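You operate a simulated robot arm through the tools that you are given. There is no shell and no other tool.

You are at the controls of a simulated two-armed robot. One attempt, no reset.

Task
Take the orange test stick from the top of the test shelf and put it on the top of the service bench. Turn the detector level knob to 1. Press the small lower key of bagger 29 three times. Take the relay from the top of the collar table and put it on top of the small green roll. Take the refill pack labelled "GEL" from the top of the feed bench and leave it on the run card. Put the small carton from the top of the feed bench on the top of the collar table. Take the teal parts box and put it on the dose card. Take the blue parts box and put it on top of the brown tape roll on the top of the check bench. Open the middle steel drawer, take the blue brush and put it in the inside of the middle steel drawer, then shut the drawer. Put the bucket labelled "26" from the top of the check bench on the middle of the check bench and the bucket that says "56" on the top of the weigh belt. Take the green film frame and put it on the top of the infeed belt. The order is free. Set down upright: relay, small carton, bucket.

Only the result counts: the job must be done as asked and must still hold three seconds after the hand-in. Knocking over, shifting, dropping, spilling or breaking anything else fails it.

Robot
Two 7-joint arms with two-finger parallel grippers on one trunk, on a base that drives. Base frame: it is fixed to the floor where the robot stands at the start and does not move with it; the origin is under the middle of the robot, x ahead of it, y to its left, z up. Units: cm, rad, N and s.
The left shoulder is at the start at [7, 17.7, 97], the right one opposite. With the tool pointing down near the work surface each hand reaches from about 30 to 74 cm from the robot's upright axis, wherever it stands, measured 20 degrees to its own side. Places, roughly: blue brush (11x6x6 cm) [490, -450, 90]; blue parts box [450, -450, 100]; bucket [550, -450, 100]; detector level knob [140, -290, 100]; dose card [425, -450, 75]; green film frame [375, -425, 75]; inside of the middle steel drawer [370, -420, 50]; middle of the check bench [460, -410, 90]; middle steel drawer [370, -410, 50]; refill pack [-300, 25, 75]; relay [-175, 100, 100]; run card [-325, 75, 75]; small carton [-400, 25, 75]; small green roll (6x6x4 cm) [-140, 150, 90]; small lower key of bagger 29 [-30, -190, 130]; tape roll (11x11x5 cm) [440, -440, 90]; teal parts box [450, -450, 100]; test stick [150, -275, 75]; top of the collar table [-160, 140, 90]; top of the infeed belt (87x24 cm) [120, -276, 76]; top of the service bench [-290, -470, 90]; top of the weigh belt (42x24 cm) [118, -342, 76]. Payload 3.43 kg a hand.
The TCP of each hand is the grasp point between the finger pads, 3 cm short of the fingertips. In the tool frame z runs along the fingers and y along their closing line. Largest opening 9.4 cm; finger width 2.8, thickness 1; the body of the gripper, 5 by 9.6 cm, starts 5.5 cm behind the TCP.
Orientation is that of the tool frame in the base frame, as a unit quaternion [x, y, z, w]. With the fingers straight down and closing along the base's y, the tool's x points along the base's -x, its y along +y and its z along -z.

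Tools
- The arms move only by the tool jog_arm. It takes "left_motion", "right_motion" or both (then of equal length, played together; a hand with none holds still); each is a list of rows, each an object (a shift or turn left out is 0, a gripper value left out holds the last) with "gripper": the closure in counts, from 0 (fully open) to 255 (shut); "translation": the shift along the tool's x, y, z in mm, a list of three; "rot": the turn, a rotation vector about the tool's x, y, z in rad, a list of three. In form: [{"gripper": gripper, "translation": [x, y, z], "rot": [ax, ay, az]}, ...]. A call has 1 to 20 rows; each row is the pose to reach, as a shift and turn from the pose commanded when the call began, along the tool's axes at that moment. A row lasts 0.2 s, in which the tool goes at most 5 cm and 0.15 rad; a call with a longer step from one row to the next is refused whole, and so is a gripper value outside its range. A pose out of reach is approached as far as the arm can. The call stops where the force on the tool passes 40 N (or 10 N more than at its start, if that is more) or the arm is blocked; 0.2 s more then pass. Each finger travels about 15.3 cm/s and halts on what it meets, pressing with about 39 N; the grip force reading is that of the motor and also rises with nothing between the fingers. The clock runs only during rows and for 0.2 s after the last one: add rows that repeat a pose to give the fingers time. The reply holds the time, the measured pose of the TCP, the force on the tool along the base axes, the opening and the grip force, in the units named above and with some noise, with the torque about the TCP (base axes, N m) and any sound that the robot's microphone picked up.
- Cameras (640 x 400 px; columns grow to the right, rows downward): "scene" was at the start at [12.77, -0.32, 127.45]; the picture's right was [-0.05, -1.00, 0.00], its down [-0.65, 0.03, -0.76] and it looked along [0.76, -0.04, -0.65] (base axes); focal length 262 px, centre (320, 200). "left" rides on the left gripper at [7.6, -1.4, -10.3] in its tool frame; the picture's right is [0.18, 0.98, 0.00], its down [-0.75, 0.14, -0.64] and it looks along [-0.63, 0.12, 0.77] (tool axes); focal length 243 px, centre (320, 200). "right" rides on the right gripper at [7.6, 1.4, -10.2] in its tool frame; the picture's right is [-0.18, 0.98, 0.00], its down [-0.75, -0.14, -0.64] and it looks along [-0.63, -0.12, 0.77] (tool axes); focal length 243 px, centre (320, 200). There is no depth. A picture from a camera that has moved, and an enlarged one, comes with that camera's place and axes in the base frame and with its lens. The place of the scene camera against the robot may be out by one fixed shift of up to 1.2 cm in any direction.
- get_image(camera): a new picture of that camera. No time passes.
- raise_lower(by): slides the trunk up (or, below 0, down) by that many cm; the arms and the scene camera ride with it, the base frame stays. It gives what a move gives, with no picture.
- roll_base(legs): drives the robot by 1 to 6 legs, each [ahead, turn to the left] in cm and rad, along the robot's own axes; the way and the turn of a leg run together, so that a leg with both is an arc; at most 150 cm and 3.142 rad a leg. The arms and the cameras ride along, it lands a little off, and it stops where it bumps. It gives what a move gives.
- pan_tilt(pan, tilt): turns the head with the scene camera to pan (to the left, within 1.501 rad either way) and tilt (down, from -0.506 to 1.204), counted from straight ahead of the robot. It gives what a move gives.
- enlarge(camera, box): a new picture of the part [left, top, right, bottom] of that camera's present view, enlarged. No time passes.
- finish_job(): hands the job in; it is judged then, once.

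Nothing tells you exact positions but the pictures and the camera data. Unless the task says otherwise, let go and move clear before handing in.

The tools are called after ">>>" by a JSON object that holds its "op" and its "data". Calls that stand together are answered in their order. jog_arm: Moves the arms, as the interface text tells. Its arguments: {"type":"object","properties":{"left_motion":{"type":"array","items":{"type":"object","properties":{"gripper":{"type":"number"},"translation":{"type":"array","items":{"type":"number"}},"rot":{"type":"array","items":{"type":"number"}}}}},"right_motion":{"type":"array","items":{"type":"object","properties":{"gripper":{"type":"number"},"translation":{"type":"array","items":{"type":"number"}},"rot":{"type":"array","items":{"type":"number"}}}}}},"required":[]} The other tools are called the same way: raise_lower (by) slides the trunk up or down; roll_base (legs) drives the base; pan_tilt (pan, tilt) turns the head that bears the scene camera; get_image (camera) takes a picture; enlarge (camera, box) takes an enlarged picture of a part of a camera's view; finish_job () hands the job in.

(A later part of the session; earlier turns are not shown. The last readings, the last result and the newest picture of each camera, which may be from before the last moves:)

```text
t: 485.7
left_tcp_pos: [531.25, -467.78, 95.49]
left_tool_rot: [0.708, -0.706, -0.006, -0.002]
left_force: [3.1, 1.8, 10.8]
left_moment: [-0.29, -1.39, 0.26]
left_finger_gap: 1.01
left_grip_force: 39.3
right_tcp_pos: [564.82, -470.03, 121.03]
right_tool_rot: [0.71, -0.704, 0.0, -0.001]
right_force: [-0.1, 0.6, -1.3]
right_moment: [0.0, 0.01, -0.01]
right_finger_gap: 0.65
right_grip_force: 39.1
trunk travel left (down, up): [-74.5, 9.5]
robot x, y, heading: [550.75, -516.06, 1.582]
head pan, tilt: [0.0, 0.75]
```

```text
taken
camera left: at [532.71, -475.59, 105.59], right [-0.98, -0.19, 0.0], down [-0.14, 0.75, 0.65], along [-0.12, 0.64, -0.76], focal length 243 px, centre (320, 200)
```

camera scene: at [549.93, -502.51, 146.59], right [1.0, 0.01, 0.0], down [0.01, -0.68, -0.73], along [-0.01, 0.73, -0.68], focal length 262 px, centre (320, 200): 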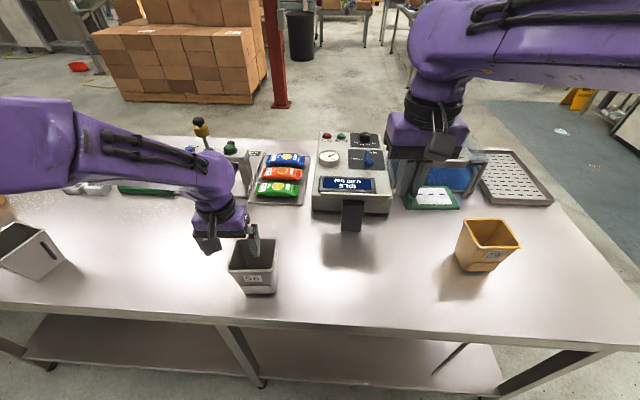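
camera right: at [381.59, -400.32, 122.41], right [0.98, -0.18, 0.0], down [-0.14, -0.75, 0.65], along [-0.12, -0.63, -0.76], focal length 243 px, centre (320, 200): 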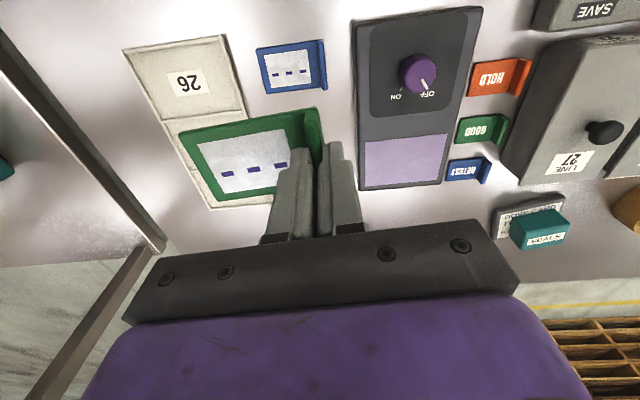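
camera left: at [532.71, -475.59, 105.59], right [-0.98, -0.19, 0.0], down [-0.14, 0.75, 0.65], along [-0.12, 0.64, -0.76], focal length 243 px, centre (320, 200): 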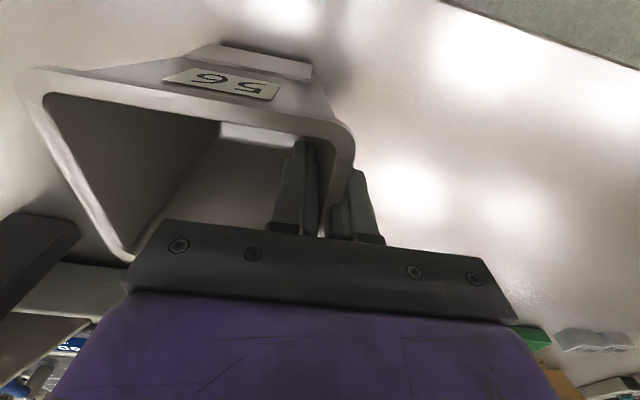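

The bucket wall is gripped. I'll lift it straight up and draw it back.

>>> {"op": "jog_arm", "data": {"left_motion": [{"translation": [0, 0, -10]}, {"translation": [0, 0, -25]}, {"translation": [0, 0, -50]}, {"translation": [0, 0, -90]}, {"translation": [0, 0, -130]}, {"translation": [0, 0, -170]}, {"translation": [15, 10, -210]}, {"translation": [30, 20, -245]}, {"translation": [30, 20, -245]}]}}

>>> {"op": "get_image", "data": {"camera": "scene"}}

```text
t: 487.7
left_tcp_pos: [529.28, -470.75, 119.81]
left_tool_rot: [0.708, -0.706, -0.006, 0.001]
left_force: [1.0, 0.3, -5.0]
left_moment: [-0.01, 0.21, -0.03]
left_finger_gap: 0.82
left_grip_force: 39.1
right_tcp_pos: [564.85, -469.72, 120.97]
right_tool_rot: [0.71, -0.704, -0.001, 0.0]
right_force: [0.3, 1.0, 0.2]
right_moment: [-0.02, 0.02, 0.01]
right_finger_gap: 0.65
right_grip_force: 39.3
trunk travel left (down, up): [-74.5, 9.5]
robot x, y, heading: [550.92, -515.74, 1.582]
head pan, tilt: [0.0, 0.75]
```

```text
taken
camera scene: at [550.17, -502.43, 146.57], right [1.0, 0.01, 0.0], down [0.0, -0.68, -0.73], along [-0.01, 0.73, -0.68], focal length 262 px, centre (320, 200)
```

scene: 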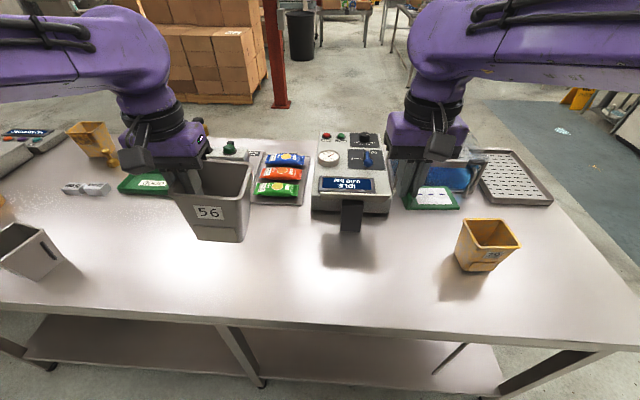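

Bucket 56 and the green frame are both held. I'll drive around the east end once more and then west along the front toward the belts.

>>> {"op": "roll_base", "data": {"legs": [[-31, 0], [0, -1.582], [150, 0], [5, 0], [0, 1.571], [150, 0]]}}

>>> {"op": "get_image", "data": {"camera": "scene"}}

```text
t: 511.8
left_tcp_pos: [678.9, -351.84, 119.72]
left_tool_rot: [0.718, -0.696, -0.006, -0.001]
left_force: [-0.8, 0.9, -4.2]
left_moment: [-0.04, 0.16, 0.01]
left_finger_gap: 0.85
left_grip_force: 38.7
right_tcp_pos: [714.28, -349.73, 121.09]
right_tool_rot: [0.721, -0.693, -0.002, -0.002]
right_force: [0.1, -1.0, -1.2]
right_moment: [0.03, 0.02, 0.0]
right_finger_gap: 0.69
right_grip_force: 39.2
trunk travel left (down, up): [-74.5, 9.5]
robot x, y, heading: [701.91, -396.55, 1.614]
head pan, tilt: [0.0, 0.75]
```

```text
taken
camera scene: at [700.64, -382.85, 146.59], right [1.0, 0.04, 0.0], down [0.03, -0.68, -0.73], along [-0.03, 0.73, -0.68], focal length 262 px, centre (320, 200)
```

scene: 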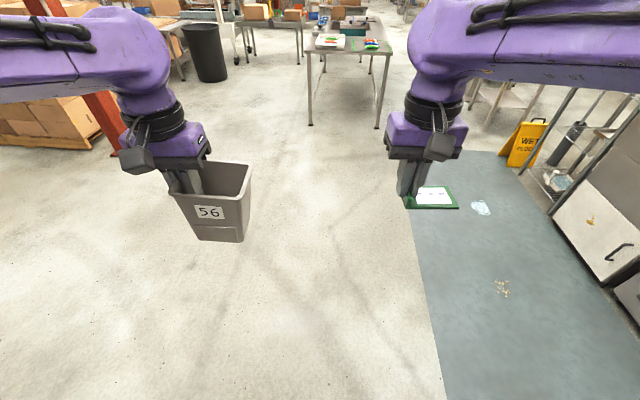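

>>> {"op": "roll_base", "data": {"legs": [[112, 0], [0, 1.53], [150, 0], [150, 0], [140, 0]]}}

>>> {"op": "get_image", "data": {"camera": "scene"}}

>>> {"op": "pan_tilt", "data": {"pan": 0.3, "tilt": 0.4}}

>>> {"op": "get_image", "data": {"camera": "scene"}}

```text
t: 541.9
left_tcp_pos: [216.08, -314.78, 119.8]
left_tool_rot: [1.0, 0.002, -0.003, 0.003]
left_force: [-0.7, 0.0, -4.3]
left_moment: [-0.2, -0.02, 0.02]
left_finger_gap: 0.83
left_grip_force: 39.0
right_tcp_pos: [214.93, -279.29, 120.95]
right_tool_rot: [1.0, 0.006, -0.001, 0.0]
right_force: [0.1, 0.6, -0.6]
right_moment: [0.0, -0.02, 0.01]
right_finger_gap: 0.66
right_grip_force: 39.0
trunk travel left (down, up): [-74.5, 9.5]
robot x, y, heading: [260.91, -292.88, -3.134]
head pan, tilt: [0.0, 0.75]
```

```text
taken
camera scene: at [247.07, -293.12, 146.59], right [-0.01, 1.0, 0.0], down [0.68, 0.01, -0.73], along [-0.73, -0.01, -0.68], focal length 262 px, centre (320, 200)
```

scene: 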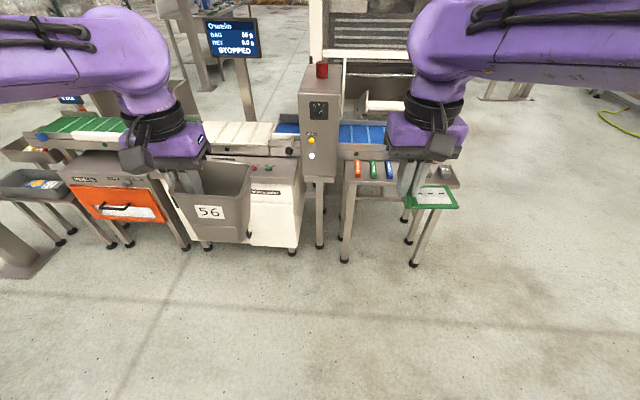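

```text
t: 542.7
left_tcp_pos: [215.98, -314.67, 119.84]
left_tool_rot: [1.0, 0.001, -0.004, 0.004]
left_force: [0.2, 0.4, -4.3]
left_moment: [-0.17, 0.0, -0.01]
left_finger_gap: 0.8
left_grip_force: 38.8
right_tcp_pos: [214.88, -279.27, 120.98]
right_tool_rot: [1.0, 0.006, -0.002, 0.0]
right_force: [-0.2, 0.0, -0.2]
right_moment: [-0.02, -0.03, 0.03]
right_finger_gap: 0.65
right_grip_force: 38.8
trunk travel left (down, up): [-74.5, 9.5]
robot x, y, heading: [261.32, -293.23, -3.13]
head pan, tilt: [0.3, 0.4]
```

```text
taken
camera scene: at [246.48, -295.85, 149.69], right [-0.3, 0.95, 0.0], down [0.37, 0.12, -0.92], along [-0.88, -0.28, -0.39], focal length 262 px, centre (320, 200)
```

scene: 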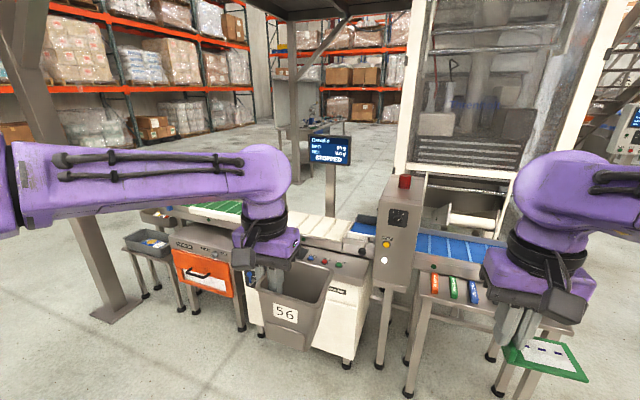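

I see the detector box with its knob, the blue infeed belt on its right, the white weigh belt on its left. I'll zoom in for detail.

>>> {"op": "enlarge", "data": {"camera": "scene", "box": [280, 160, 520, 340]}}

>>> {"op": "enlarge", "data": {"camera": "scene", "box": [370, 170, 430, 290]}}

>>> {"op": "get_image", "data": {"camera": "right"}}

>>> {"op": "get_image", "data": {"camera": "left"}}

```text
2.22 times, centred on (400, 250) of scene
camera zoom: at [246.48, -295.85, 149.69], right [-0.3, 0.95, 0.0], down [0.37, 0.12, -0.92], along [-0.88, -0.28, -0.39], focal length 583 px, centre (142, 89)
```

zoom: 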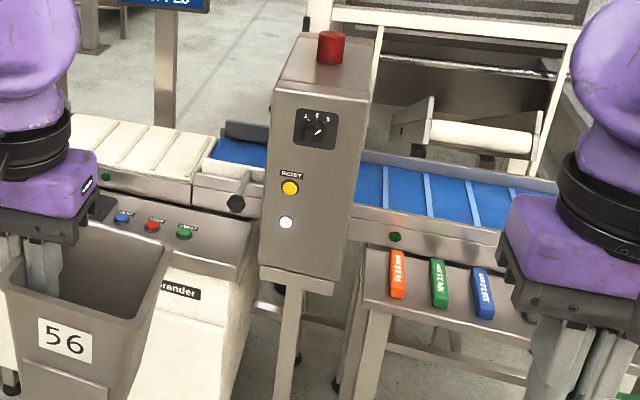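

```text
3.33 times, centred on (400, 230) of scene
camera zoom: at [246.48, -295.85, 149.69], right [-0.3, 0.95, 0.0], down [0.37, 0.12, -0.92], along [-0.88, -0.28, -0.39], focal length 875 px, centre (53, 100)
```

zoom: 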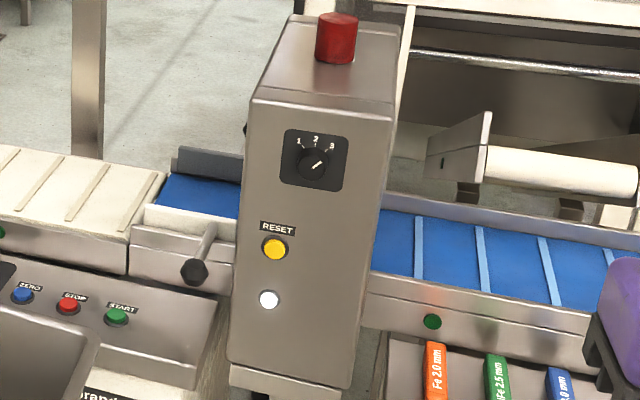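

```text
taken
camera right: at [222.63, -280.76, 131.24], right [-0.17, -0.98, 0.0], down [-0.75, 0.13, 0.64], along [-0.63, 0.11, -0.76], focal length 243 px, centre (320, 200)
```

right: 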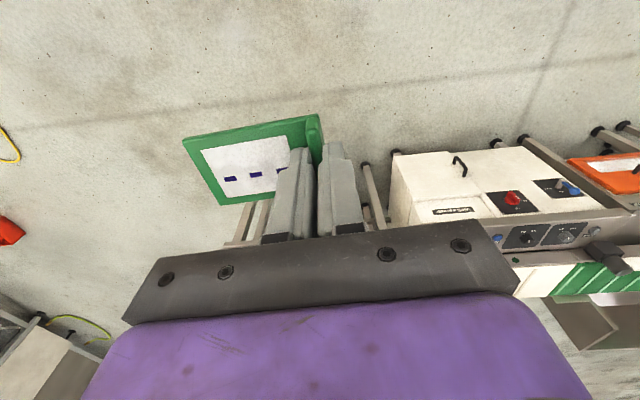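

```text
taken
camera left: at [223.65, -313.26, 129.97], right [0.19, -0.98, 0.01], down [-0.75, -0.14, 0.65], along [-0.64, -0.13, -0.76], focal length 243 px, centre (320, 200)
```

left: 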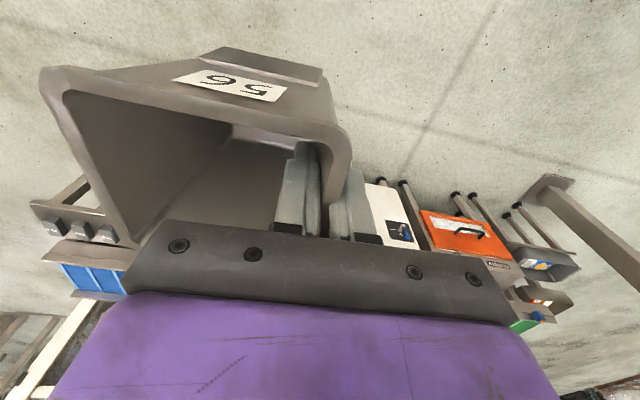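

Geometry is clear: test shelf front at x about 150, y -278 to -235; detector box near [140, -295], about z 115 tall. I'll place the green frame first, so I shift the robot north to y about -240 and approach.

>>> {"op": "roll_base", "data": {"legs": [[0, -1.582], [53, 0], [0, 1.571]]}}

>>> {"op": "pan_tilt", "data": {"pan": 0.0, "tilt": 0.6}}

>>> {"op": "get_image", "data": {"camera": "scene"}}

```text
t: 553.5
left_tcp_pos: [215.91, -258.81, 119.84]
left_tool_rot: [1.0, -0.015, -0.003, 0.003]
left_force: [-0.7, 0.2, -3.8]
left_moment: [-0.19, -0.03, 0.0]
left_finger_gap: 0.84
left_grip_force: 38.8
right_tcp_pos: [215.98, -223.53, 120.97]
right_tool_rot: [1.0, -0.011, -0.002, 0.0]
right_force: [0.7, 1.0, 0.1]
right_moment: [-0.01, -0.02, -0.01]
right_finger_gap: 0.66
right_grip_force: 39.3
trunk travel left (down, up): [-74.5, 9.5]
robot x, y, heading: [261.28, -238.65, 3.116]
head pan, tilt: [0.3, 0.4]
```

```text
t: 554.3
left_tcp_pos: [215.85, -258.75, 119.78]
left_tool_rot: [1.0, -0.016, -0.003, 0.004]
left_force: [-0.1, 0.7, -4.9]
left_moment: [-0.18, -0.07, -0.02]
left_finger_gap: 0.82
left_grip_force: 38.9
right_tcp_pos: [215.96, -223.44, 120.99]
right_tool_rot: [1.0, -0.011, -0.002, 0.0]
right_force: [-0.1, -0.5, -0.2]
right_moment: [-0.03, 0.0, -0.01]
right_finger_gap: 0.66
right_grip_force: 39.3
trunk travel left (down, up): [-74.5, 9.5]
robot x, y, heading: [261.35, -238.8, 3.117]
head pan, tilt: [0.0, 0.6]
```

```text
taken
camera scene: at [247.03, -238.38, 147.88], right [0.02, 1.0, 0.0], down [0.56, -0.01, -0.83], along [-0.82, 0.02, -0.56], focal length 262 px, centre (320, 200)
```

scene: 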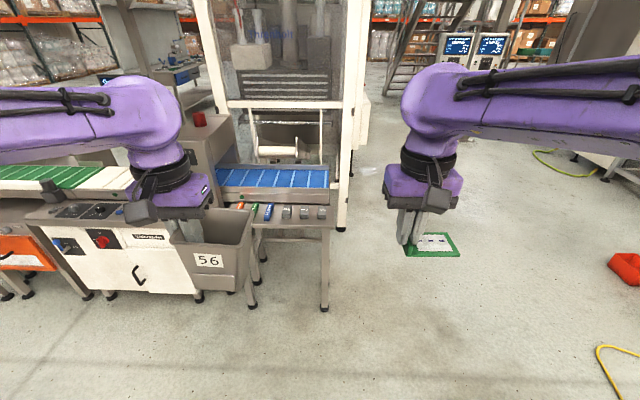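

I'll straighten and drive up to the shelf and belt.

>>> {"op": "roll_base", "data": {"legs": [[0, 0.024], [75, 0]]}}

>>> {"op": "pan_tilt", "data": {"pan": 0.0, "tilt": 0.8}}

>>> {"op": "get_image", "data": {"camera": "scene"}}

>>> {"op": "get_image", "data": {"camera": "right"}}

```text
t: 558.7
left_tcp_pos: [141.82, -258.87, 119.84]
left_tool_rot: [1.0, -0.011, -0.003, 0.003]
left_force: [-0.9, 0.0, -3.6]
left_moment: [-0.19, -0.03, 0.0]
left_finger_gap: 0.84
left_grip_force: 38.7
right_tcp_pos: [141.56, -223.46, 121.02]
right_tool_rot: [1.0, -0.006, -0.002, 0.0]
right_force: [-0.2, 0.9, 0.4]
right_moment: [-0.01, -0.02, 0.0]
right_finger_gap: 0.67
right_grip_force: 39.0
trunk travel left (down, up): [-74.5, 9.5]
robot x, y, heading: [187.42, -237.97, 3.127]
head pan, tilt: [0.0, 0.6]
```

```text
t: 559.4
left_tcp_pos: [141.73, -258.79, 119.77]
left_tool_rot: [1.0, -0.01, -0.003, 0.004]
left_force: [0.2, -0.6, -4.5]
left_moment: [-0.18, -0.02, 0.02]
left_finger_gap: 0.81
left_grip_force: 38.4
right_tcp_pos: [141.44, -223.32, 121.01]
right_tool_rot: [1.0, -0.006, 0.0, -0.001]
right_force: [0.3, -0.6, 0.0]
right_moment: [-0.01, -0.01, -0.01]
right_finger_gap: 0.66
right_grip_force: 39.0
trunk travel left (down, up): [-74.5, 9.5]
robot x, y, heading: [186.91, -238.32, 3.128]
head pan, tilt: [0.0, 0.799]
```

```text
taken
camera scene: at [173.44, -237.99, 146.19], right [0.01, 1.0, 0.0], down [0.72, -0.01, -0.7], along [-0.7, 0.01, -0.72], focal length 262 px, centre (320, 200)
```

scene: 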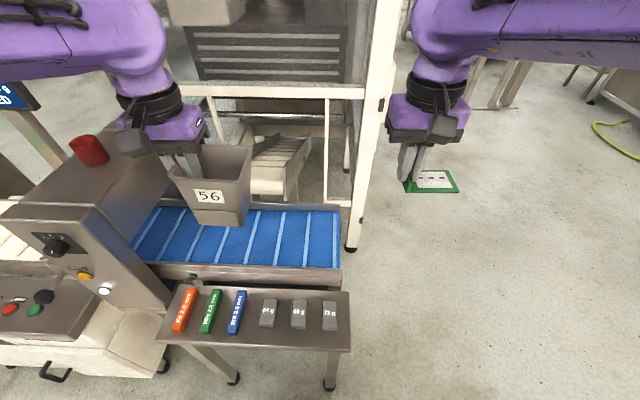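

```text
taken
camera right: at [149.15, -225.02, 131.24], right [-0.2, -0.98, 0.0], down [-0.75, 0.15, 0.64], along [-0.63, 0.13, -0.77], focal length 243 px, centre (320, 200)
```

right: 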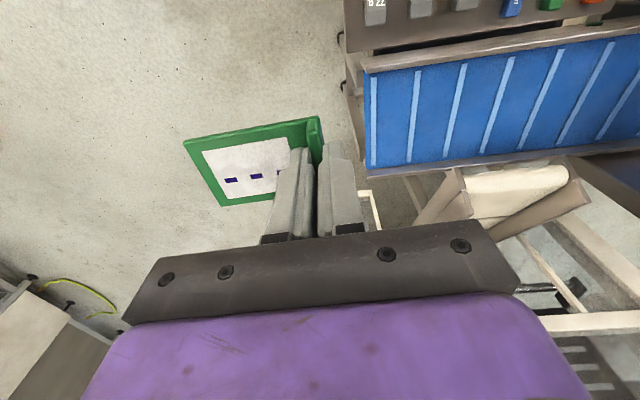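

The belt spans x 109–131.5, ending at y -231. I'll shift the bucket hand 6 cm left and bring the frame over the belt at about [120.5, -241].

>>> {"op": "jog_arm", "data": {"left_motion": [{"translation": [10, 20, 0]}, {"translation": [20, 40, 0]}, {"translation": [30, 60, 0]}, {"translation": [30, 60, 0]}, {"translation": [30, 60, 0]}, {"translation": [30, 60, 0]}, {"translation": [30, 60, 0]}, {"translation": [30, 60, 0]}, {"translation": [30, 60, 0]}], "right_motion": [{"translation": [0, 0, 0]}, {"translation": [-30, 20, 0]}, {"translation": [-60, 45, 0]}, {"translation": [-95, 70, 0]}, {"translation": [-130, 100, 0]}, {"translation": [-165, 130, 0]}, {"translation": [-195, 155, 0]}, {"translation": [-207, 178, 0]}, {"translation": [-207, 178, 40]}]}}

>>> {"op": "get_image", "data": {"camera": "scene"}}

>>> {"op": "get_image", "data": {"camera": "right"}}

```text
t: 561.4
left_tcp_pos: [144.45, -265.25, 119.85]
left_tool_rot: [1.0, -0.011, -0.001, 0.003]
left_force: [-1.0, -0.1, -4.7]
left_moment: [-0.14, -0.01, 0.04]
left_finger_gap: 0.82
left_grip_force: 39.1
right_tcp_pos: [125.07, -237.4, 115.1]
right_tool_rot: [1.0, -0.007, -0.001, 0.0]
right_force: [0.3, 0.0, -0.2]
right_moment: [-0.02, -0.02, 0.0]
right_finger_gap: 0.66
right_grip_force: 39.0
right hand out of reach, approached as far as the arm can: row 6, 7, 8, 9
trunk travel left (down, up): [-74.5, 9.5]
robot x, y, heading: [187.48, -238.06, 3.125]
head pan, tilt: [0.0, 0.799]
```

```text
taken
camera scene: at [173.19, -238.18, 146.16], right [0.01, 1.0, 0.0], down [0.72, -0.01, -0.7], along [-0.7, 0.01, -0.72], focal length 262 px, centre (320, 200)
```

scene: 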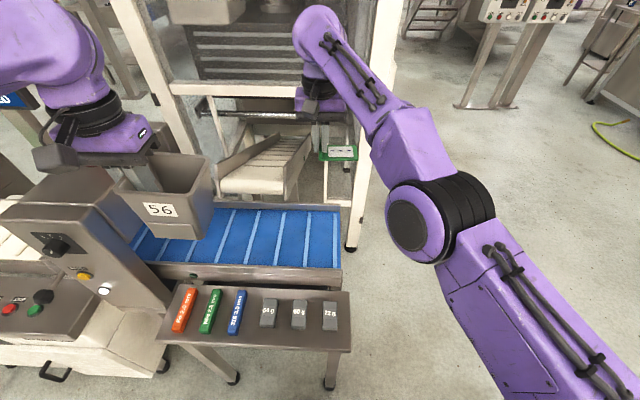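

```text
taken
camera right: at [132.76, -239.13, 125.32], right [-0.2, -0.98, 0.0], down [-0.75, 0.15, 0.64], along [-0.63, 0.13, -0.76], focal length 243 px, centre (320, 200)
```

right: 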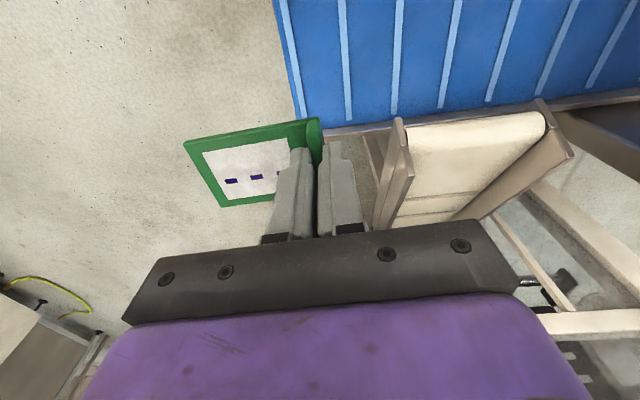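

The trunk is a bit high for this reach. I'll lower it by 15 cm, which keeps everything clear, then continue.

>>> {"op": "raise_lower", "data": {"by": -15}}

>>> {"op": "jog_arm", "data": {"right_motion": [{"translation": [-10, 10, 0]}, {"translation": [-25, 25, 0]}, {"translation": [-45, 40, 0]}, {"translation": [-45, 40, 20]}, {"translation": [-45, 40, 40]}]}}

>>> {"op": "get_image", "data": {"camera": "scene"}}

>>> {"op": "get_image", "data": {"camera": "right"}}

```text
t: 563.2
left_tcp_pos: [144.43, -265.1, 105.0]
left_tool_rot: [1.0, -0.01, -0.003, 0.004]
left_force: [0.1, 1.0, -4.4]
left_moment: [-0.19, -0.06, 0.03]
left_finger_gap: 0.81
left_grip_force: 39.0
right_tcp_pos: [125.32, -237.36, 100.21]
right_tool_rot: [1.0, -0.006, -0.002, 0.0]
right_force: [0.5, -0.1, -0.6]
right_moment: [-0.03, -0.02, 0.0]
right_finger_gap: 0.65
right_grip_force: 38.5
trunk travel left (down, up): [-59.5, 24.5]
robot x, y, heading: [187.25, -238.12, 3.129]
head pan, tilt: [0.0, 0.799]
```

```text
t: 564.4
left_tcp_pos: [144.49, -265.06, 104.91]
left_tool_rot: [1.0, -0.01, -0.003, 0.004]
left_force: [0.1, -0.5, -3.7]
left_moment: [-0.16, -0.02, -0.02]
left_finger_gap: 0.83
left_grip_force: 38.8
right_tcp_pos: [125.66, -238.49, 96.91]
right_tool_rot: [1.0, -0.007, -0.002, 0.001]
right_force: [0.2, -0.3, -0.8]
right_moment: [0.04, 0.02, 0.0]
right_finger_gap: 0.65
right_grip_force: 38.9
right hand out of reach, approached as far as the arm can: row 1, 2, 3, 4, 5
trunk travel left (down, up): [-59.5, 24.5]
robot x, y, heading: [187.2, -238.22, 3.124]
head pan, tilt: [0.0, 0.799]
```

```text
taken
camera scene: at [173.56, -238.11, 131.19], right [0.01, 1.0, 0.0], down [0.72, -0.01, -0.7], along [-0.7, 0.01, -0.72], focal length 262 px, centre (320, 200)
```

scene: 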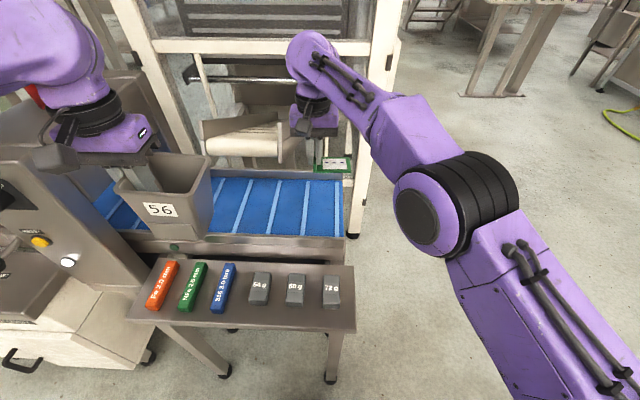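

```text
taken
camera right: at [133.33, -240.31, 107.24], right [-0.2, -0.98, 0.0], down [-0.75, 0.15, 0.64], along [-0.63, 0.13, -0.76], focal length 243 px, centre (320, 200)
```

right: 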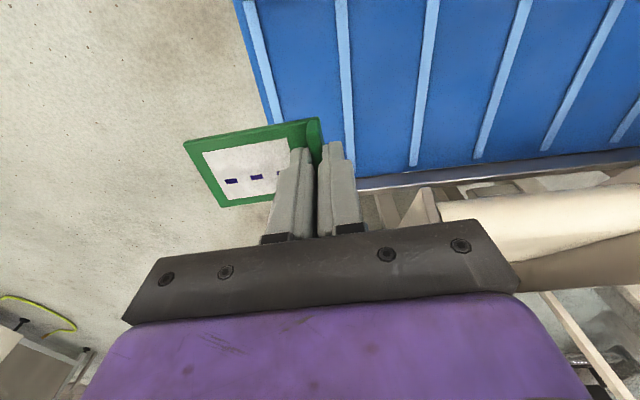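

The right arm is at its limit here. A small base turn left of 0.15 rad and 5 cm forward will bring the frame over the belt.

>>> {"op": "roll_base", "data": {"legs": [[0, 0.15], [5, 0]]}}

>>> {"op": "get_image", "data": {"camera": "scene"}}

>>> {"op": "get_image", "data": {"camera": "right"}}

```text
t: 565.9
left_tcp_pos: [144.12, -271.57, 105.01]
left_tool_rot: [0.998, 0.063, -0.004, 0.003]
left_force: [0.5, 0.5, -4.6]
left_moment: [-0.16, -0.04, 0.01]
left_finger_gap: 0.83
left_grip_force: 39.0
right_tcp_pos: [121.49, -248.2, 97.04]
right_tool_rot: [0.998, 0.068, -0.003, 0.0]
right_force: [-0.1, 0.3, -1.0]
right_moment: [0.0, 0.03, -0.01]
right_finger_gap: 0.67
right_grip_force: 39.2
trunk travel left (down, up): [-59.5, 24.5]
robot x, y, heading: [182.34, -239.2, -3.012]
head pan, tilt: [0.0, 0.799]
```

```text
taken
camera scene: at [168.89, -240.56, 131.22], right [-0.13, 0.99, 0.0], down [0.71, 0.09, -0.7], along [-0.69, -0.09, -0.72], focal length 262 px, centre (320, 200)
```

scene: 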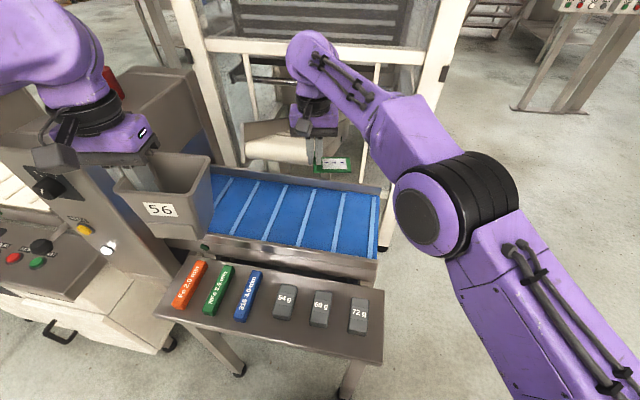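

```text
taken
camera right: at [129.37, -248.75, 107.37], right [-0.05, -1.0, 0.0], down [-0.76, 0.04, 0.65], along [-0.64, 0.03, -0.76], focal length 243 px, centre (320, 200)
```

right: 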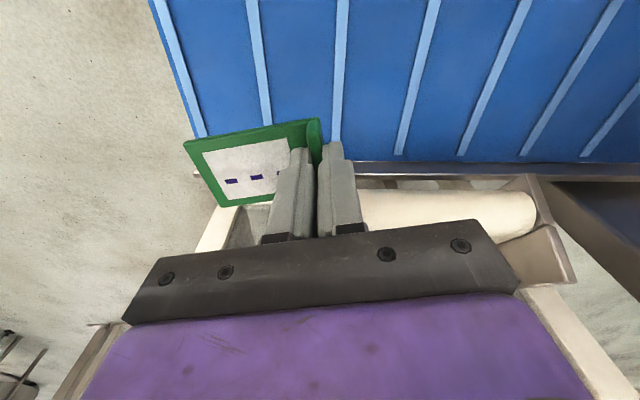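

The frame is now above the belt's middle (plate x 117–124, y -248 to -240). I'll first re-sync the commanded pose with the actual one, then lower.

>>> {"op": "jog_arm", "data": {"right_motion": [{"translation": [45, -30, 0]}, {"translation": [90, -60, 0]}, {"translation": [90, -60, 0]}]}}

```text
refused: row 1 steps farther than a row can; nothing moved
```

>>> {"op": "jog_arm", "data": {"right_motion": [{"translation": [30, -20, 0]}, {"translation": [60, -40, 0]}, {"translation": [90, -60, 0]}, {"translation": [90, -60, 0]}]}}

```text
t: 566.9
left_tcp_pos: [144.01, -271.69, 104.86]
left_tool_rot: [0.998, 0.062, -0.003, 0.004]
left_force: [-0.3, -0.8, -3.9]
left_moment: [-0.15, -0.03, -0.02]
left_finger_gap: 0.85
left_grip_force: 38.4
right_tcp_pos: [129.49, -241.0, 96.97]
right_tool_rot: [0.998, 0.067, -0.001, 0.002]
right_force: [-1.0, 0.0, -0.2]
right_moment: [-0.01, -0.03, 0.02]
right_finger_gap: 0.66
right_grip_force: 39.4
trunk travel left (down, up): [-59.5, 24.5]
robot x, y, heading: [182.67, -239.31, -3.01]
head pan, tilt: [0.0, 0.799]
```

It moved a bit with me; now the pose is in sync. I'll go back over the belt while lowering partway.

>>> {"op": "jog_arm", "data": {"right_motion": [{"translation": [-20, 10, 20]}, {"translation": [-40, 20, 40]}, {"translation": [-60, 32, 55]}, {"translation": [-80, 44, 65]}, {"translation": [-95, 53, 75]}, {"translation": [-95, 53, 75]}]}}

>>> {"op": "get_image", "data": {"camera": "right"}}

>>> {"op": "get_image", "data": {"camera": "scene"}}

```text
t: 568.3
left_tcp_pos: [144.0, -271.67, 104.89]
left_tool_rot: [0.998, 0.062, -0.004, 0.004]
left_force: [-0.6, -0.1, -3.8]
left_moment: [-0.15, -0.04, 0.01]
left_finger_gap: 0.83
left_grip_force: 39.3
right_tcp_pos: [120.85, -247.79, 89.48]
right_tool_rot: [0.998, 0.068, -0.002, -0.001]
right_force: [0.4, -0.1, 0.3]
right_moment: [-0.02, 0.0, 0.01]
right_finger_gap: 0.64
right_grip_force: 39.2
trunk travel left (down, up): [-59.5, 24.5]
robot x, y, heading: [182.41, -238.89, -3.013]
head pan, tilt: [0.0, 0.799]
```

```text
taken
camera right: at [128.67, -248.2, 99.79], right [-0.05, -1.0, 0.0], down [-0.76, 0.04, 0.64], along [-0.64, 0.03, -0.76], focal length 243 px, centre (320, 200)
```

right: 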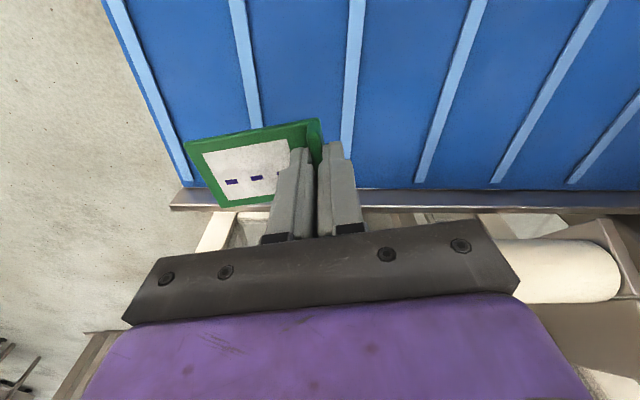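

```text
taken
camera scene: at [168.69, -240.57, 131.19], right [-0.13, 0.99, 0.0], down [0.71, 0.1, -0.7], along [-0.69, -0.09, -0.72], focal length 262 px, centre (320, 200)
```

scene: 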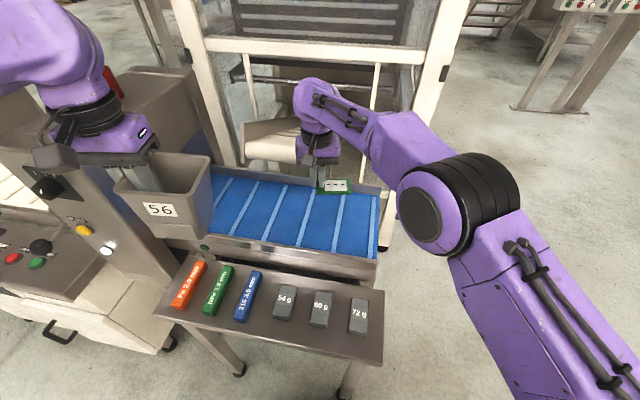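

The frame is over the belt between its edges. I'll lower to the surface.

>>> {"op": "jog_arm", "data": {"right_motion": [{"translation": [0, 0, 30]}, {"translation": [0, 0, 60]}, {"translation": [0, 0, 78]}, {"translation": [0, 0, 84]}, {"translation": [0, 0, 88]}]}}

>>> {"op": "get_image", "data": {"camera": "right"}}

```text
t: 569.5
left_tcp_pos: [143.88, -271.64, 104.85]
left_tool_rot: [0.998, 0.062, -0.003, 0.003]
left_force: [0.3, 0.2, -4.6]
left_moment: [-0.14, -0.04, 0.0]
left_finger_gap: 0.81
left_grip_force: 38.9
right_tcp_pos: [120.86, -247.72, 80.49]
right_tool_rot: [0.998, 0.067, -0.002, 0.0]
right_force: [-0.5, 0.0, -0.3]
right_moment: [0.02, -0.02, -0.02]
right_finger_gap: 0.66
right_grip_force: 38.8
trunk travel left (down, up): [-59.5, 24.5]
robot x, y, heading: [182.43, -238.47, -3.006]
head pan, tilt: [0.0, 0.799]
```

```text
taken
camera right: at [128.59, -248.25, 90.88], right [-0.05, -1.0, 0.0], down [-0.76, 0.04, 0.64], along [-0.64, 0.03, -0.77], focal length 243 px, centre (320, 200)
```

right: 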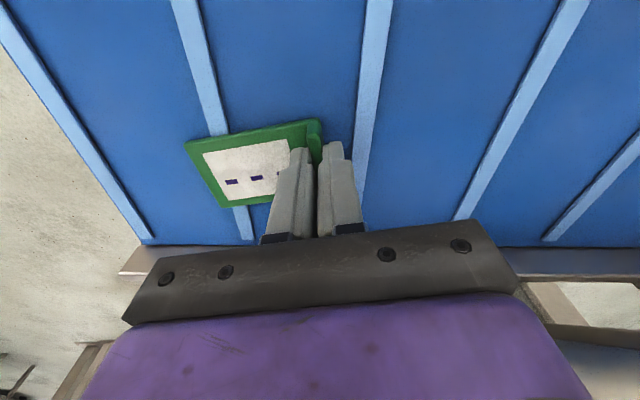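

A belt flight bar lies right under the plate's edge, so I'll shift 9 mm to set the plate between two bars, then lower the rest.

>>> {"op": "jog_arm", "data": {"right_motion": [{"translation": [0, 9, 0]}, {"translation": [0, 9, 3]}, {"translation": [0, 9, 6]}, {"translation": [0, 9, 8]}, {"translation": [0, 9, 10]}]}}

>>> {"op": "get_image", "data": {"camera": "right"}}

```text
t: 570.7
left_tcp_pos: [144.32, -271.62, 105.06]
left_tool_rot: [0.998, 0.063, -0.005, 0.004]
left_force: [0.2, -0.2, -3.9]
left_moment: [-0.18, -0.05, -0.01]
left_finger_gap: 0.83
left_grip_force: 39.0
right_tcp_pos: [120.83, -248.54, 80.17]
right_tool_rot: [0.998, 0.067, -0.007, 0.002]
right_force: [-2.5, -2.2, 33.7]
right_moment: [0.06, -0.14, -0.01]
right_finger_gap: 0.69
right_grip_force: 39.0
trunk travel left (down, up): [-59.5, 24.5]
robot x, y, heading: [182.22, -238.8, -3.007]
head pan, tilt: [0.0, 0.799]
```

```text
taken
camera right: at [128.91, -249.08, 90.45], right [-0.05, -1.0, 0.0], down [-0.76, 0.04, 0.65], along [-0.65, 0.03, -0.76], focal length 243 px, centre (320, 200)
```

right: 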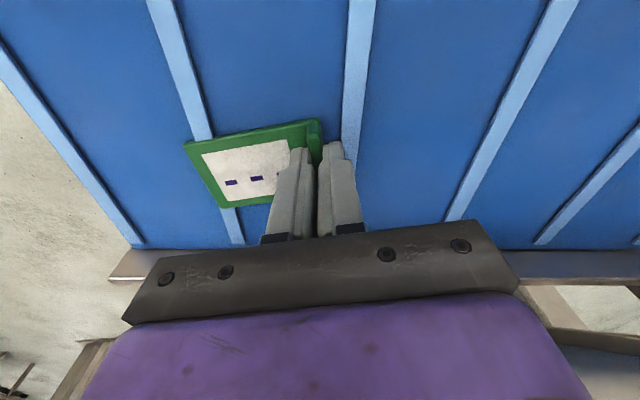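

It's down on the belt. I'll ease off, open and rise.

>>> {"op": "jog_arm", "data": {"right_motion": [{"translation": [0, 0, -7]}, {"translation": [0, 0, -7], "gripper": 190}, {"translation": [0, 0, -7], "gripper": 170}, {"translation": [0, 0, -7], "gripper": 170}, {"translation": [0, 0, -25]}, {"translation": [0, 0, -60]}, {"translation": [0, 0, -100]}, {"translation": [0, 0, -140]}]}}

>>> {"op": "get_image", "data": {"camera": "right"}}

>>> {"op": "get_image", "data": {"camera": "scene"}}

```text
t: 572.5
left_tcp_pos: [143.98, -271.68, 104.91]
left_tool_rot: [0.998, 0.063, -0.003, 0.004]
left_force: [-0.1, 0.3, -3.8]
left_moment: [-0.14, -0.02, 0.04]
left_finger_gap: 0.8
left_grip_force: 39.2
right_tcp_pos: [121.04, -248.34, 93.87]
right_tool_rot: [0.998, 0.068, -0.001, 0.001]
right_force: [-0.1, 1.3, 0.5]
right_moment: [-0.02, 0.01, 0.0]
right_finger_gap: 3.13
right_grip_force: 0.0
trunk travel left (down, up): [-59.5, 24.5]
robot x, y, heading: [182.3, -238.92, -3.015]
head pan, tilt: [0.0, 0.799]
```

```text
taken
camera right: at [128.95, -248.84, 104.16], right [-0.05, -1.0, 0.0], down [-0.76, 0.04, 0.64], along [-0.64, 0.03, -0.76], focal length 243 px, centre (320, 200)
```

right: 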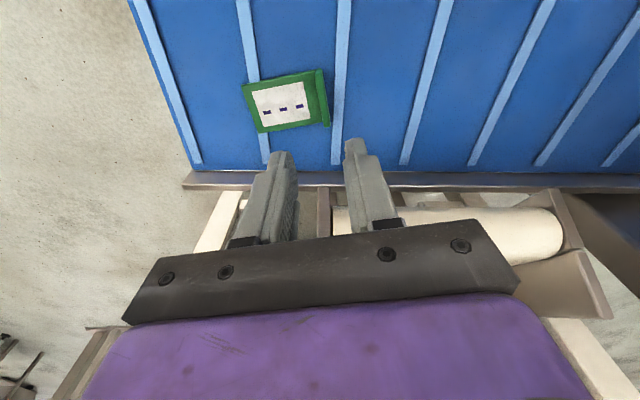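

```text
taken
camera scene: at [168.71, -240.57, 131.19], right [-0.13, 0.99, 0.0], down [0.71, 0.1, -0.7], along [-0.69, -0.09, -0.72], focal length 262 px, centre (320, 200)
```

scene: 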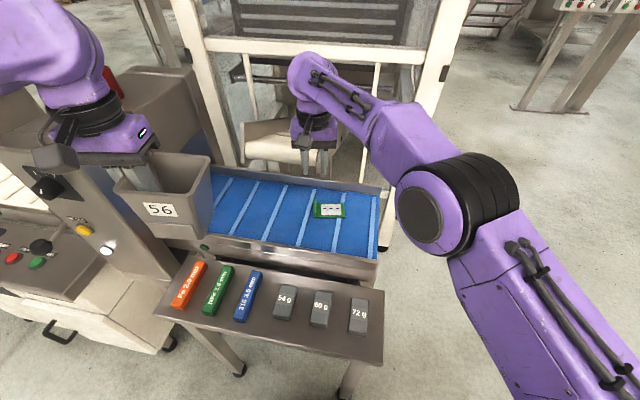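

The green frame is on the infeed belt. Now the bucket: I'll raise the trunk, tuck the right hand, back off and shift south to face the weigh belt.

>>> {"op": "raise_lower", "data": {"by": 15}}

>>> {"op": "jog_arm", "data": {"right_motion": [{"translation": [20, -15, -20]}, {"translation": [45, -30, -40]}, {"translation": [70, -45, -60]}, {"translation": [95, -60, -80]}, {"translation": [120, -75, -100]}, {"translation": [145, -90, -120]}, {"translation": [170, -105, -140]}, {"translation": [190, -120, -160]}, {"translation": [190, -120, -180]}]}}

>>> {"op": "get_image", "data": {"camera": "scene"}}

```text
t: 574.3
left_tcp_pos: [143.95, -271.61, 119.85]
left_tool_rot: [0.998, 0.063, -0.003, 0.003]
left_force: [0.3, 0.0, -5.3]
left_moment: [-0.19, -0.06, 0.02]
left_finger_gap: 0.83
left_grip_force: 39.5
right_tcp_pos: [121.01, -248.34, 108.74]
right_tool_rot: [0.998, 0.068, -0.001, 0.0]
right_force: [-0.2, 0.1, 0.6]
right_moment: [0.01, 0.02, -0.01]
right_finger_gap: 3.11
right_grip_force: 0.1
trunk travel left (down, up): [-74.5, 9.5]
robot x, y, heading: [181.99, -238.67, -3.007]
head pan, tilt: [0.0, 0.799]
```

```text
t: 576.3
left_tcp_pos: [143.96, -271.78, 119.86]
left_tool_rot: [0.998, 0.063, -0.004, 0.003]
left_force: [0.4, -0.7, -4.1]
left_moment: [-0.2, -0.04, -0.01]
left_finger_gap: 0.83
left_grip_force: 38.7
right_tcp_pos: [138.42, -233.99, 126.73]
right_tool_rot: [0.998, 0.067, -0.001, 0.0]
right_force: [-0.1, 0.0, 0.4]
right_moment: [0.04, 0.0, 0.0]
right_finger_gap: 3.13
right_grip_force: 0.1
trunk travel left (down, up): [-74.5, 9.5]
robot x, y, heading: [182.41, -239.14, -3.008]
head pan, tilt: [0.0, 0.799]
```

```text
taken
camera scene: at [168.66, -240.75, 146.18], right [-0.13, 0.99, 0.0], down [0.71, 0.1, -0.7], along [-0.69, -0.09, -0.72], focal length 262 px, centre (320, 200)
```

scene: 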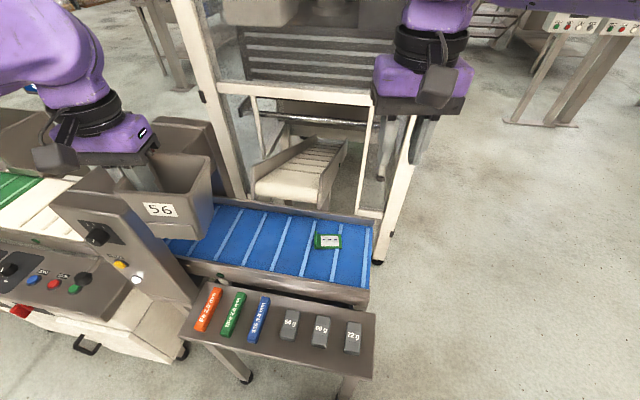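

>>> {"op": "roll_base", "data": {"legs": [[-70, 0], [0, 1.437], [93, 0], [0, -1.571]]}}

>>> {"op": "pan_tilt", "data": {"pan": 0.0, "tilt": 0.6}}

>>> {"op": "get_image", "data": {"camera": "scene"}}

```text
t: 591.8
left_tcp_pos: [205.9, -349.74, 119.83]
left_tool_rot: [1.0, -0.002, -0.004, 0.004]
left_force: [0.6, 0.3, -3.7]
left_moment: [-0.24, -0.03, -0.01]
left_finger_gap: 0.84
left_grip_force: 39.0
right_tcp_pos: [205.37, -311.64, 126.6]
right_tool_rot: [1.0, 0.002, -0.001, -0.001]
right_force: [-0.4, -0.8, 0.1]
right_moment: [0.05, 0.0, 0.0]
right_finger_gap: 3.12
right_grip_force: 0.1
trunk travel left (down, up): [-74.5, 9.5]
robot x, y, heading: [248.16, -321.86, -3.14]
head pan, tilt: [0.0, 0.799]
```

```text
t: 592.5
left_tcp_pos: [206.04, -349.78, 119.91]
left_tool_rot: [1.0, -0.003, -0.003, 0.004]
left_force: [-0.1, 0.4, -4.0]
left_moment: [-0.15, 0.02, -0.01]
left_finger_gap: 0.81
left_grip_force: 39.0
right_tcp_pos: [205.28, -311.54, 126.73]
right_tool_rot: [1.0, 0.003, -0.001, 0.0]
right_force: [0.2, 0.0, -0.3]
right_moment: [-0.01, -0.01, 0.03]
right_finger_gap: 3.11
right_grip_force: 0.1
trunk travel left (down, up): [-74.5, 9.5]
robot x, y, heading: [248.44, -322.26, -3.14]
head pan, tilt: [0.0, 0.6]
```

```text
taken
camera scene: at [233.7, -322.23, 147.87], right [0.0, 1.0, 0.0], down [0.57, 0.0, -0.82], along [-0.82, 0.0, -0.57], focal length 262 px, centre (320, 200)
```

scene: 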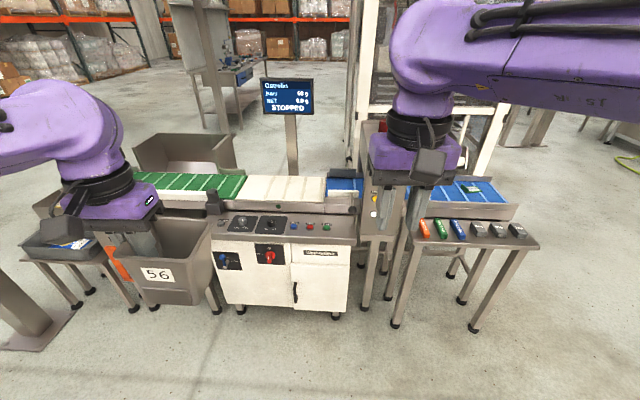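

The weigh belt centre is at [121, -342]. I'll drive up to it.

>>> {"op": "roll_base", "data": {"legs": [[62, 0]]}}

>>> {"op": "pan_tilt", "data": {"pan": 0.2, "tilt": 0.8}}

>>> {"op": "get_image", "data": {"camera": "scene"}}

>>> {"op": "get_image", "data": {"camera": "left"}}

```text
t: 596.0
left_tcp_pos: [143.17, -349.46, 119.97]
left_tool_rot: [1.0, -0.005, -0.003, 0.004]
left_force: [0.0, 1.2, -4.5]
left_moment: [-0.19, 0.01, -0.02]
left_finger_gap: 0.83
left_grip_force: 39.0
right_tcp_pos: [142.73, -311.19, 126.65]
right_tool_rot: [1.0, 0.0, -0.002, 0.0]
right_force: [-1.0, 0.2, -0.1]
right_moment: [-0.01, 0.02, 0.0]
right_finger_gap: 3.12
right_grip_force: 0.1
trunk travel left (down, up): [-74.5, 9.5]
robot x, y, heading: [185.48, -322.27, 3.137]
head pan, tilt: [0.0, 0.6]
```

```text
t: 596.7
left_tcp_pos: [143.12, -349.44, 119.9]
left_tool_rot: [1.0, -0.004, -0.003, 0.003]
left_force: [-0.6, 0.3, -4.3]
left_moment: [-0.13, -0.05, -0.01]
left_finger_gap: 0.84
left_grip_force: 38.8
right_tcp_pos: [142.72, -311.28, 126.67]
right_tool_rot: [1.0, 0.0, -0.001, 0.0]
right_force: [-1.2, -0.4, -0.3]
right_moment: [-0.01, -0.02, -0.01]
right_finger_gap: 3.14
right_grip_force: 0.1
trunk travel left (down, up): [-74.5, 9.5]
robot x, y, heading: [185.53, -322.23, 3.136]
head pan, tilt: [0.201, 0.799]
```

```text
taken
camera scene: at [171.91, -323.76, 146.19], right [-0.2, 0.98, 0.0], down [0.7, 0.14, -0.7], along [-0.68, -0.14, -0.72], focal length 262 px, centre (320, 200)
```

scene: 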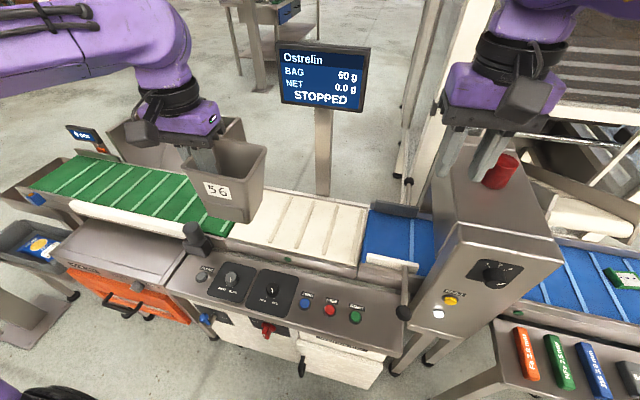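

```text
taken
camera left: at [150.81, -348.13, 130.05], right [0.17, -0.98, 0.01], down [-0.75, -0.13, 0.65], along [-0.64, -0.12, -0.76], focal length 243 px, centre (320, 200)
```

left: 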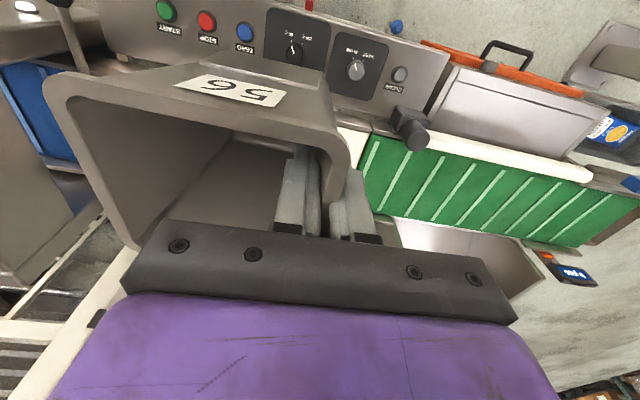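

The weigh belt spans x 104–129, y -361 to -320. I'll move the right hand left, away from the detector box, before lowering the trunk.

>>> {"op": "jog_arm", "data": {"right_motion": [{"translation": [10, 30, 0]}, {"translation": [20, 60, 0]}, {"translation": [30, 90, 0]}, {"translation": [30, 90, 0]}]}}

>>> {"op": "get_image", "data": {"camera": "scene"}}

```text
t: 597.7
left_tcp_pos: [143.16, -349.49, 119.87]
left_tool_rot: [1.0, -0.005, -0.003, 0.003]
left_force: [0.6, 0.0, -4.3]
left_moment: [-0.2, -0.06, 0.0]
left_finger_gap: 0.82
left_grip_force: 39.1
right_tcp_pos: [145.6, -320.37, 126.71]
right_tool_rot: [1.0, -0.001, -0.001, 0.001]
right_force: [-0.8, 0.1, -0.3]
right_moment: [0.0, -0.05, 0.0]
right_finger_gap: 3.12
right_grip_force: 0.1
trunk travel left (down, up): [-74.5, 9.5]
robot x, y, heading: [185.35, -322.23, 3.142]
head pan, tilt: [0.201, 0.799]
```

```text
taken
camera scene: at [171.95, -323.73, 146.19], right [-0.2, 0.98, 0.0], down [0.7, 0.14, -0.7], along [-0.68, -0.14, -0.72], focal length 262 px, centre (320, 200)
```

scene: 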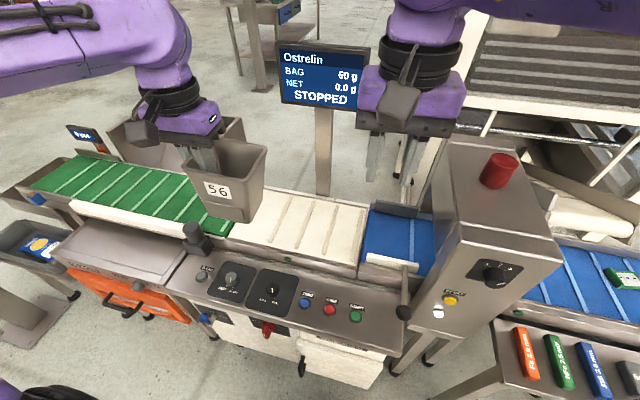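

>>> {"op": "raise_lower", "data": {"by": -15}}

>>> {"op": "jog_arm", "data": {"left_motion": [{"translation": [-45, -5, 0]}, {"translation": [-90, -10, 0]}, {"translation": [-135, -15, 0]}, {"translation": [-180, -20, 0]}, {"translation": [-220, -25, 0]}, {"translation": [-256, -27, 0]}, {"translation": [-256, -27, 30]}, {"translation": [-256, -27, 70]}, {"translation": [-256, -27, 110]}]}}

>>> {"op": "get_image", "data": {"camera": "scene"}}

>>> {"op": "get_image", "data": {"camera": "left"}}

```text
t: 599.5
left_tcp_pos: [143.19, -349.55, 104.93]
left_tool_rot: [1.0, -0.005, -0.004, 0.003]
left_force: [0.0, 0.2, -4.0]
left_moment: [-0.15, -0.02, 0.01]
left_finger_gap: 0.84
left_grip_force: 39.0
right_tcp_pos: [145.6, -320.34, 111.77]
right_tool_rot: [1.0, 0.0, -0.002, 0.0]
right_force: [0.1, 0.8, -0.7]
right_moment: [0.01, 0.04, -0.01]
right_finger_gap: 3.12
right_grip_force: 0.0
trunk travel left (down, up): [-59.5, 24.5]
robot x, y, heading: [185.7, -322.27, 3.137]
head pan, tilt: [0.201, 0.799]
```

```text
t: 601.5
left_tcp_pos: [117.72, -346.51, 93.96]
left_tool_rot: [1.0, -0.005, -0.003, 0.004]
left_force: [-0.3, -0.3, -3.7]
left_moment: [-0.17, -0.02, -0.02]
left_finger_gap: 0.82
left_grip_force: 39.3
left hand out of reach, approached as far as the arm can: row 6, 7
right_tcp_pos: [145.64, -320.41, 111.7]
right_tool_rot: [1.0, 0.0, -0.002, -0.001]
right_force: [0.2, -0.3, 0.5]
right_moment: [-0.05, 0.0, 0.02]
right_finger_gap: 3.15
right_grip_force: 0.1
trunk travel left (down, up): [-59.5, 24.5]
robot x, y, heading: [185.69, -322.26, 3.144]
head pan, tilt: [0.201, 0.799]
```

```text
taken
camera scene: at [171.99, -323.8, 131.19], right [-0.2, 0.98, 0.0], down [0.7, 0.14, -0.7], along [-0.68, -0.14, -0.72], focal length 262 px, centre (320, 200)
```

scene: 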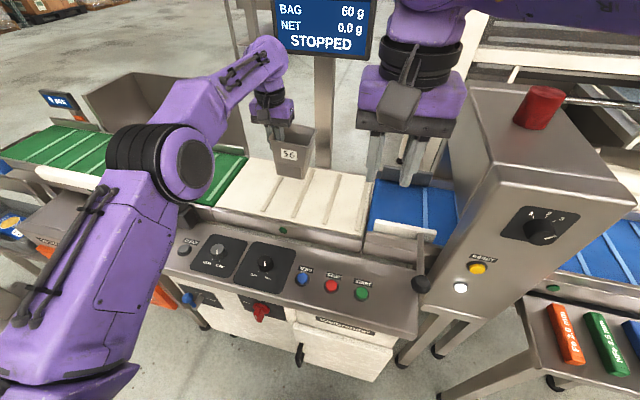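

```text
taken
camera left: at [125.37, -345.08, 104.07], right [0.17, -0.98, 0.01], down [-0.75, -0.13, 0.65], along [-0.64, -0.12, -0.76], focal length 243 px, centre (320, 200)
```

left: 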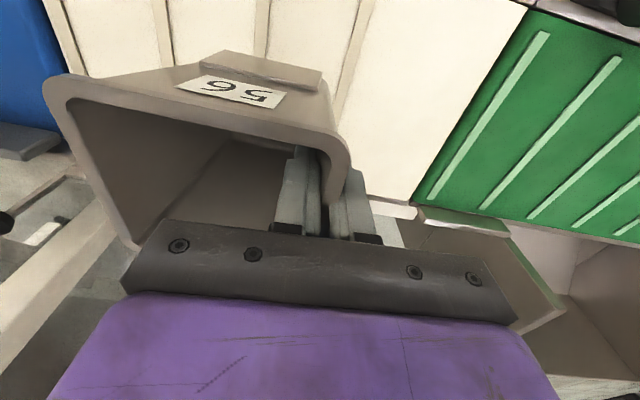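

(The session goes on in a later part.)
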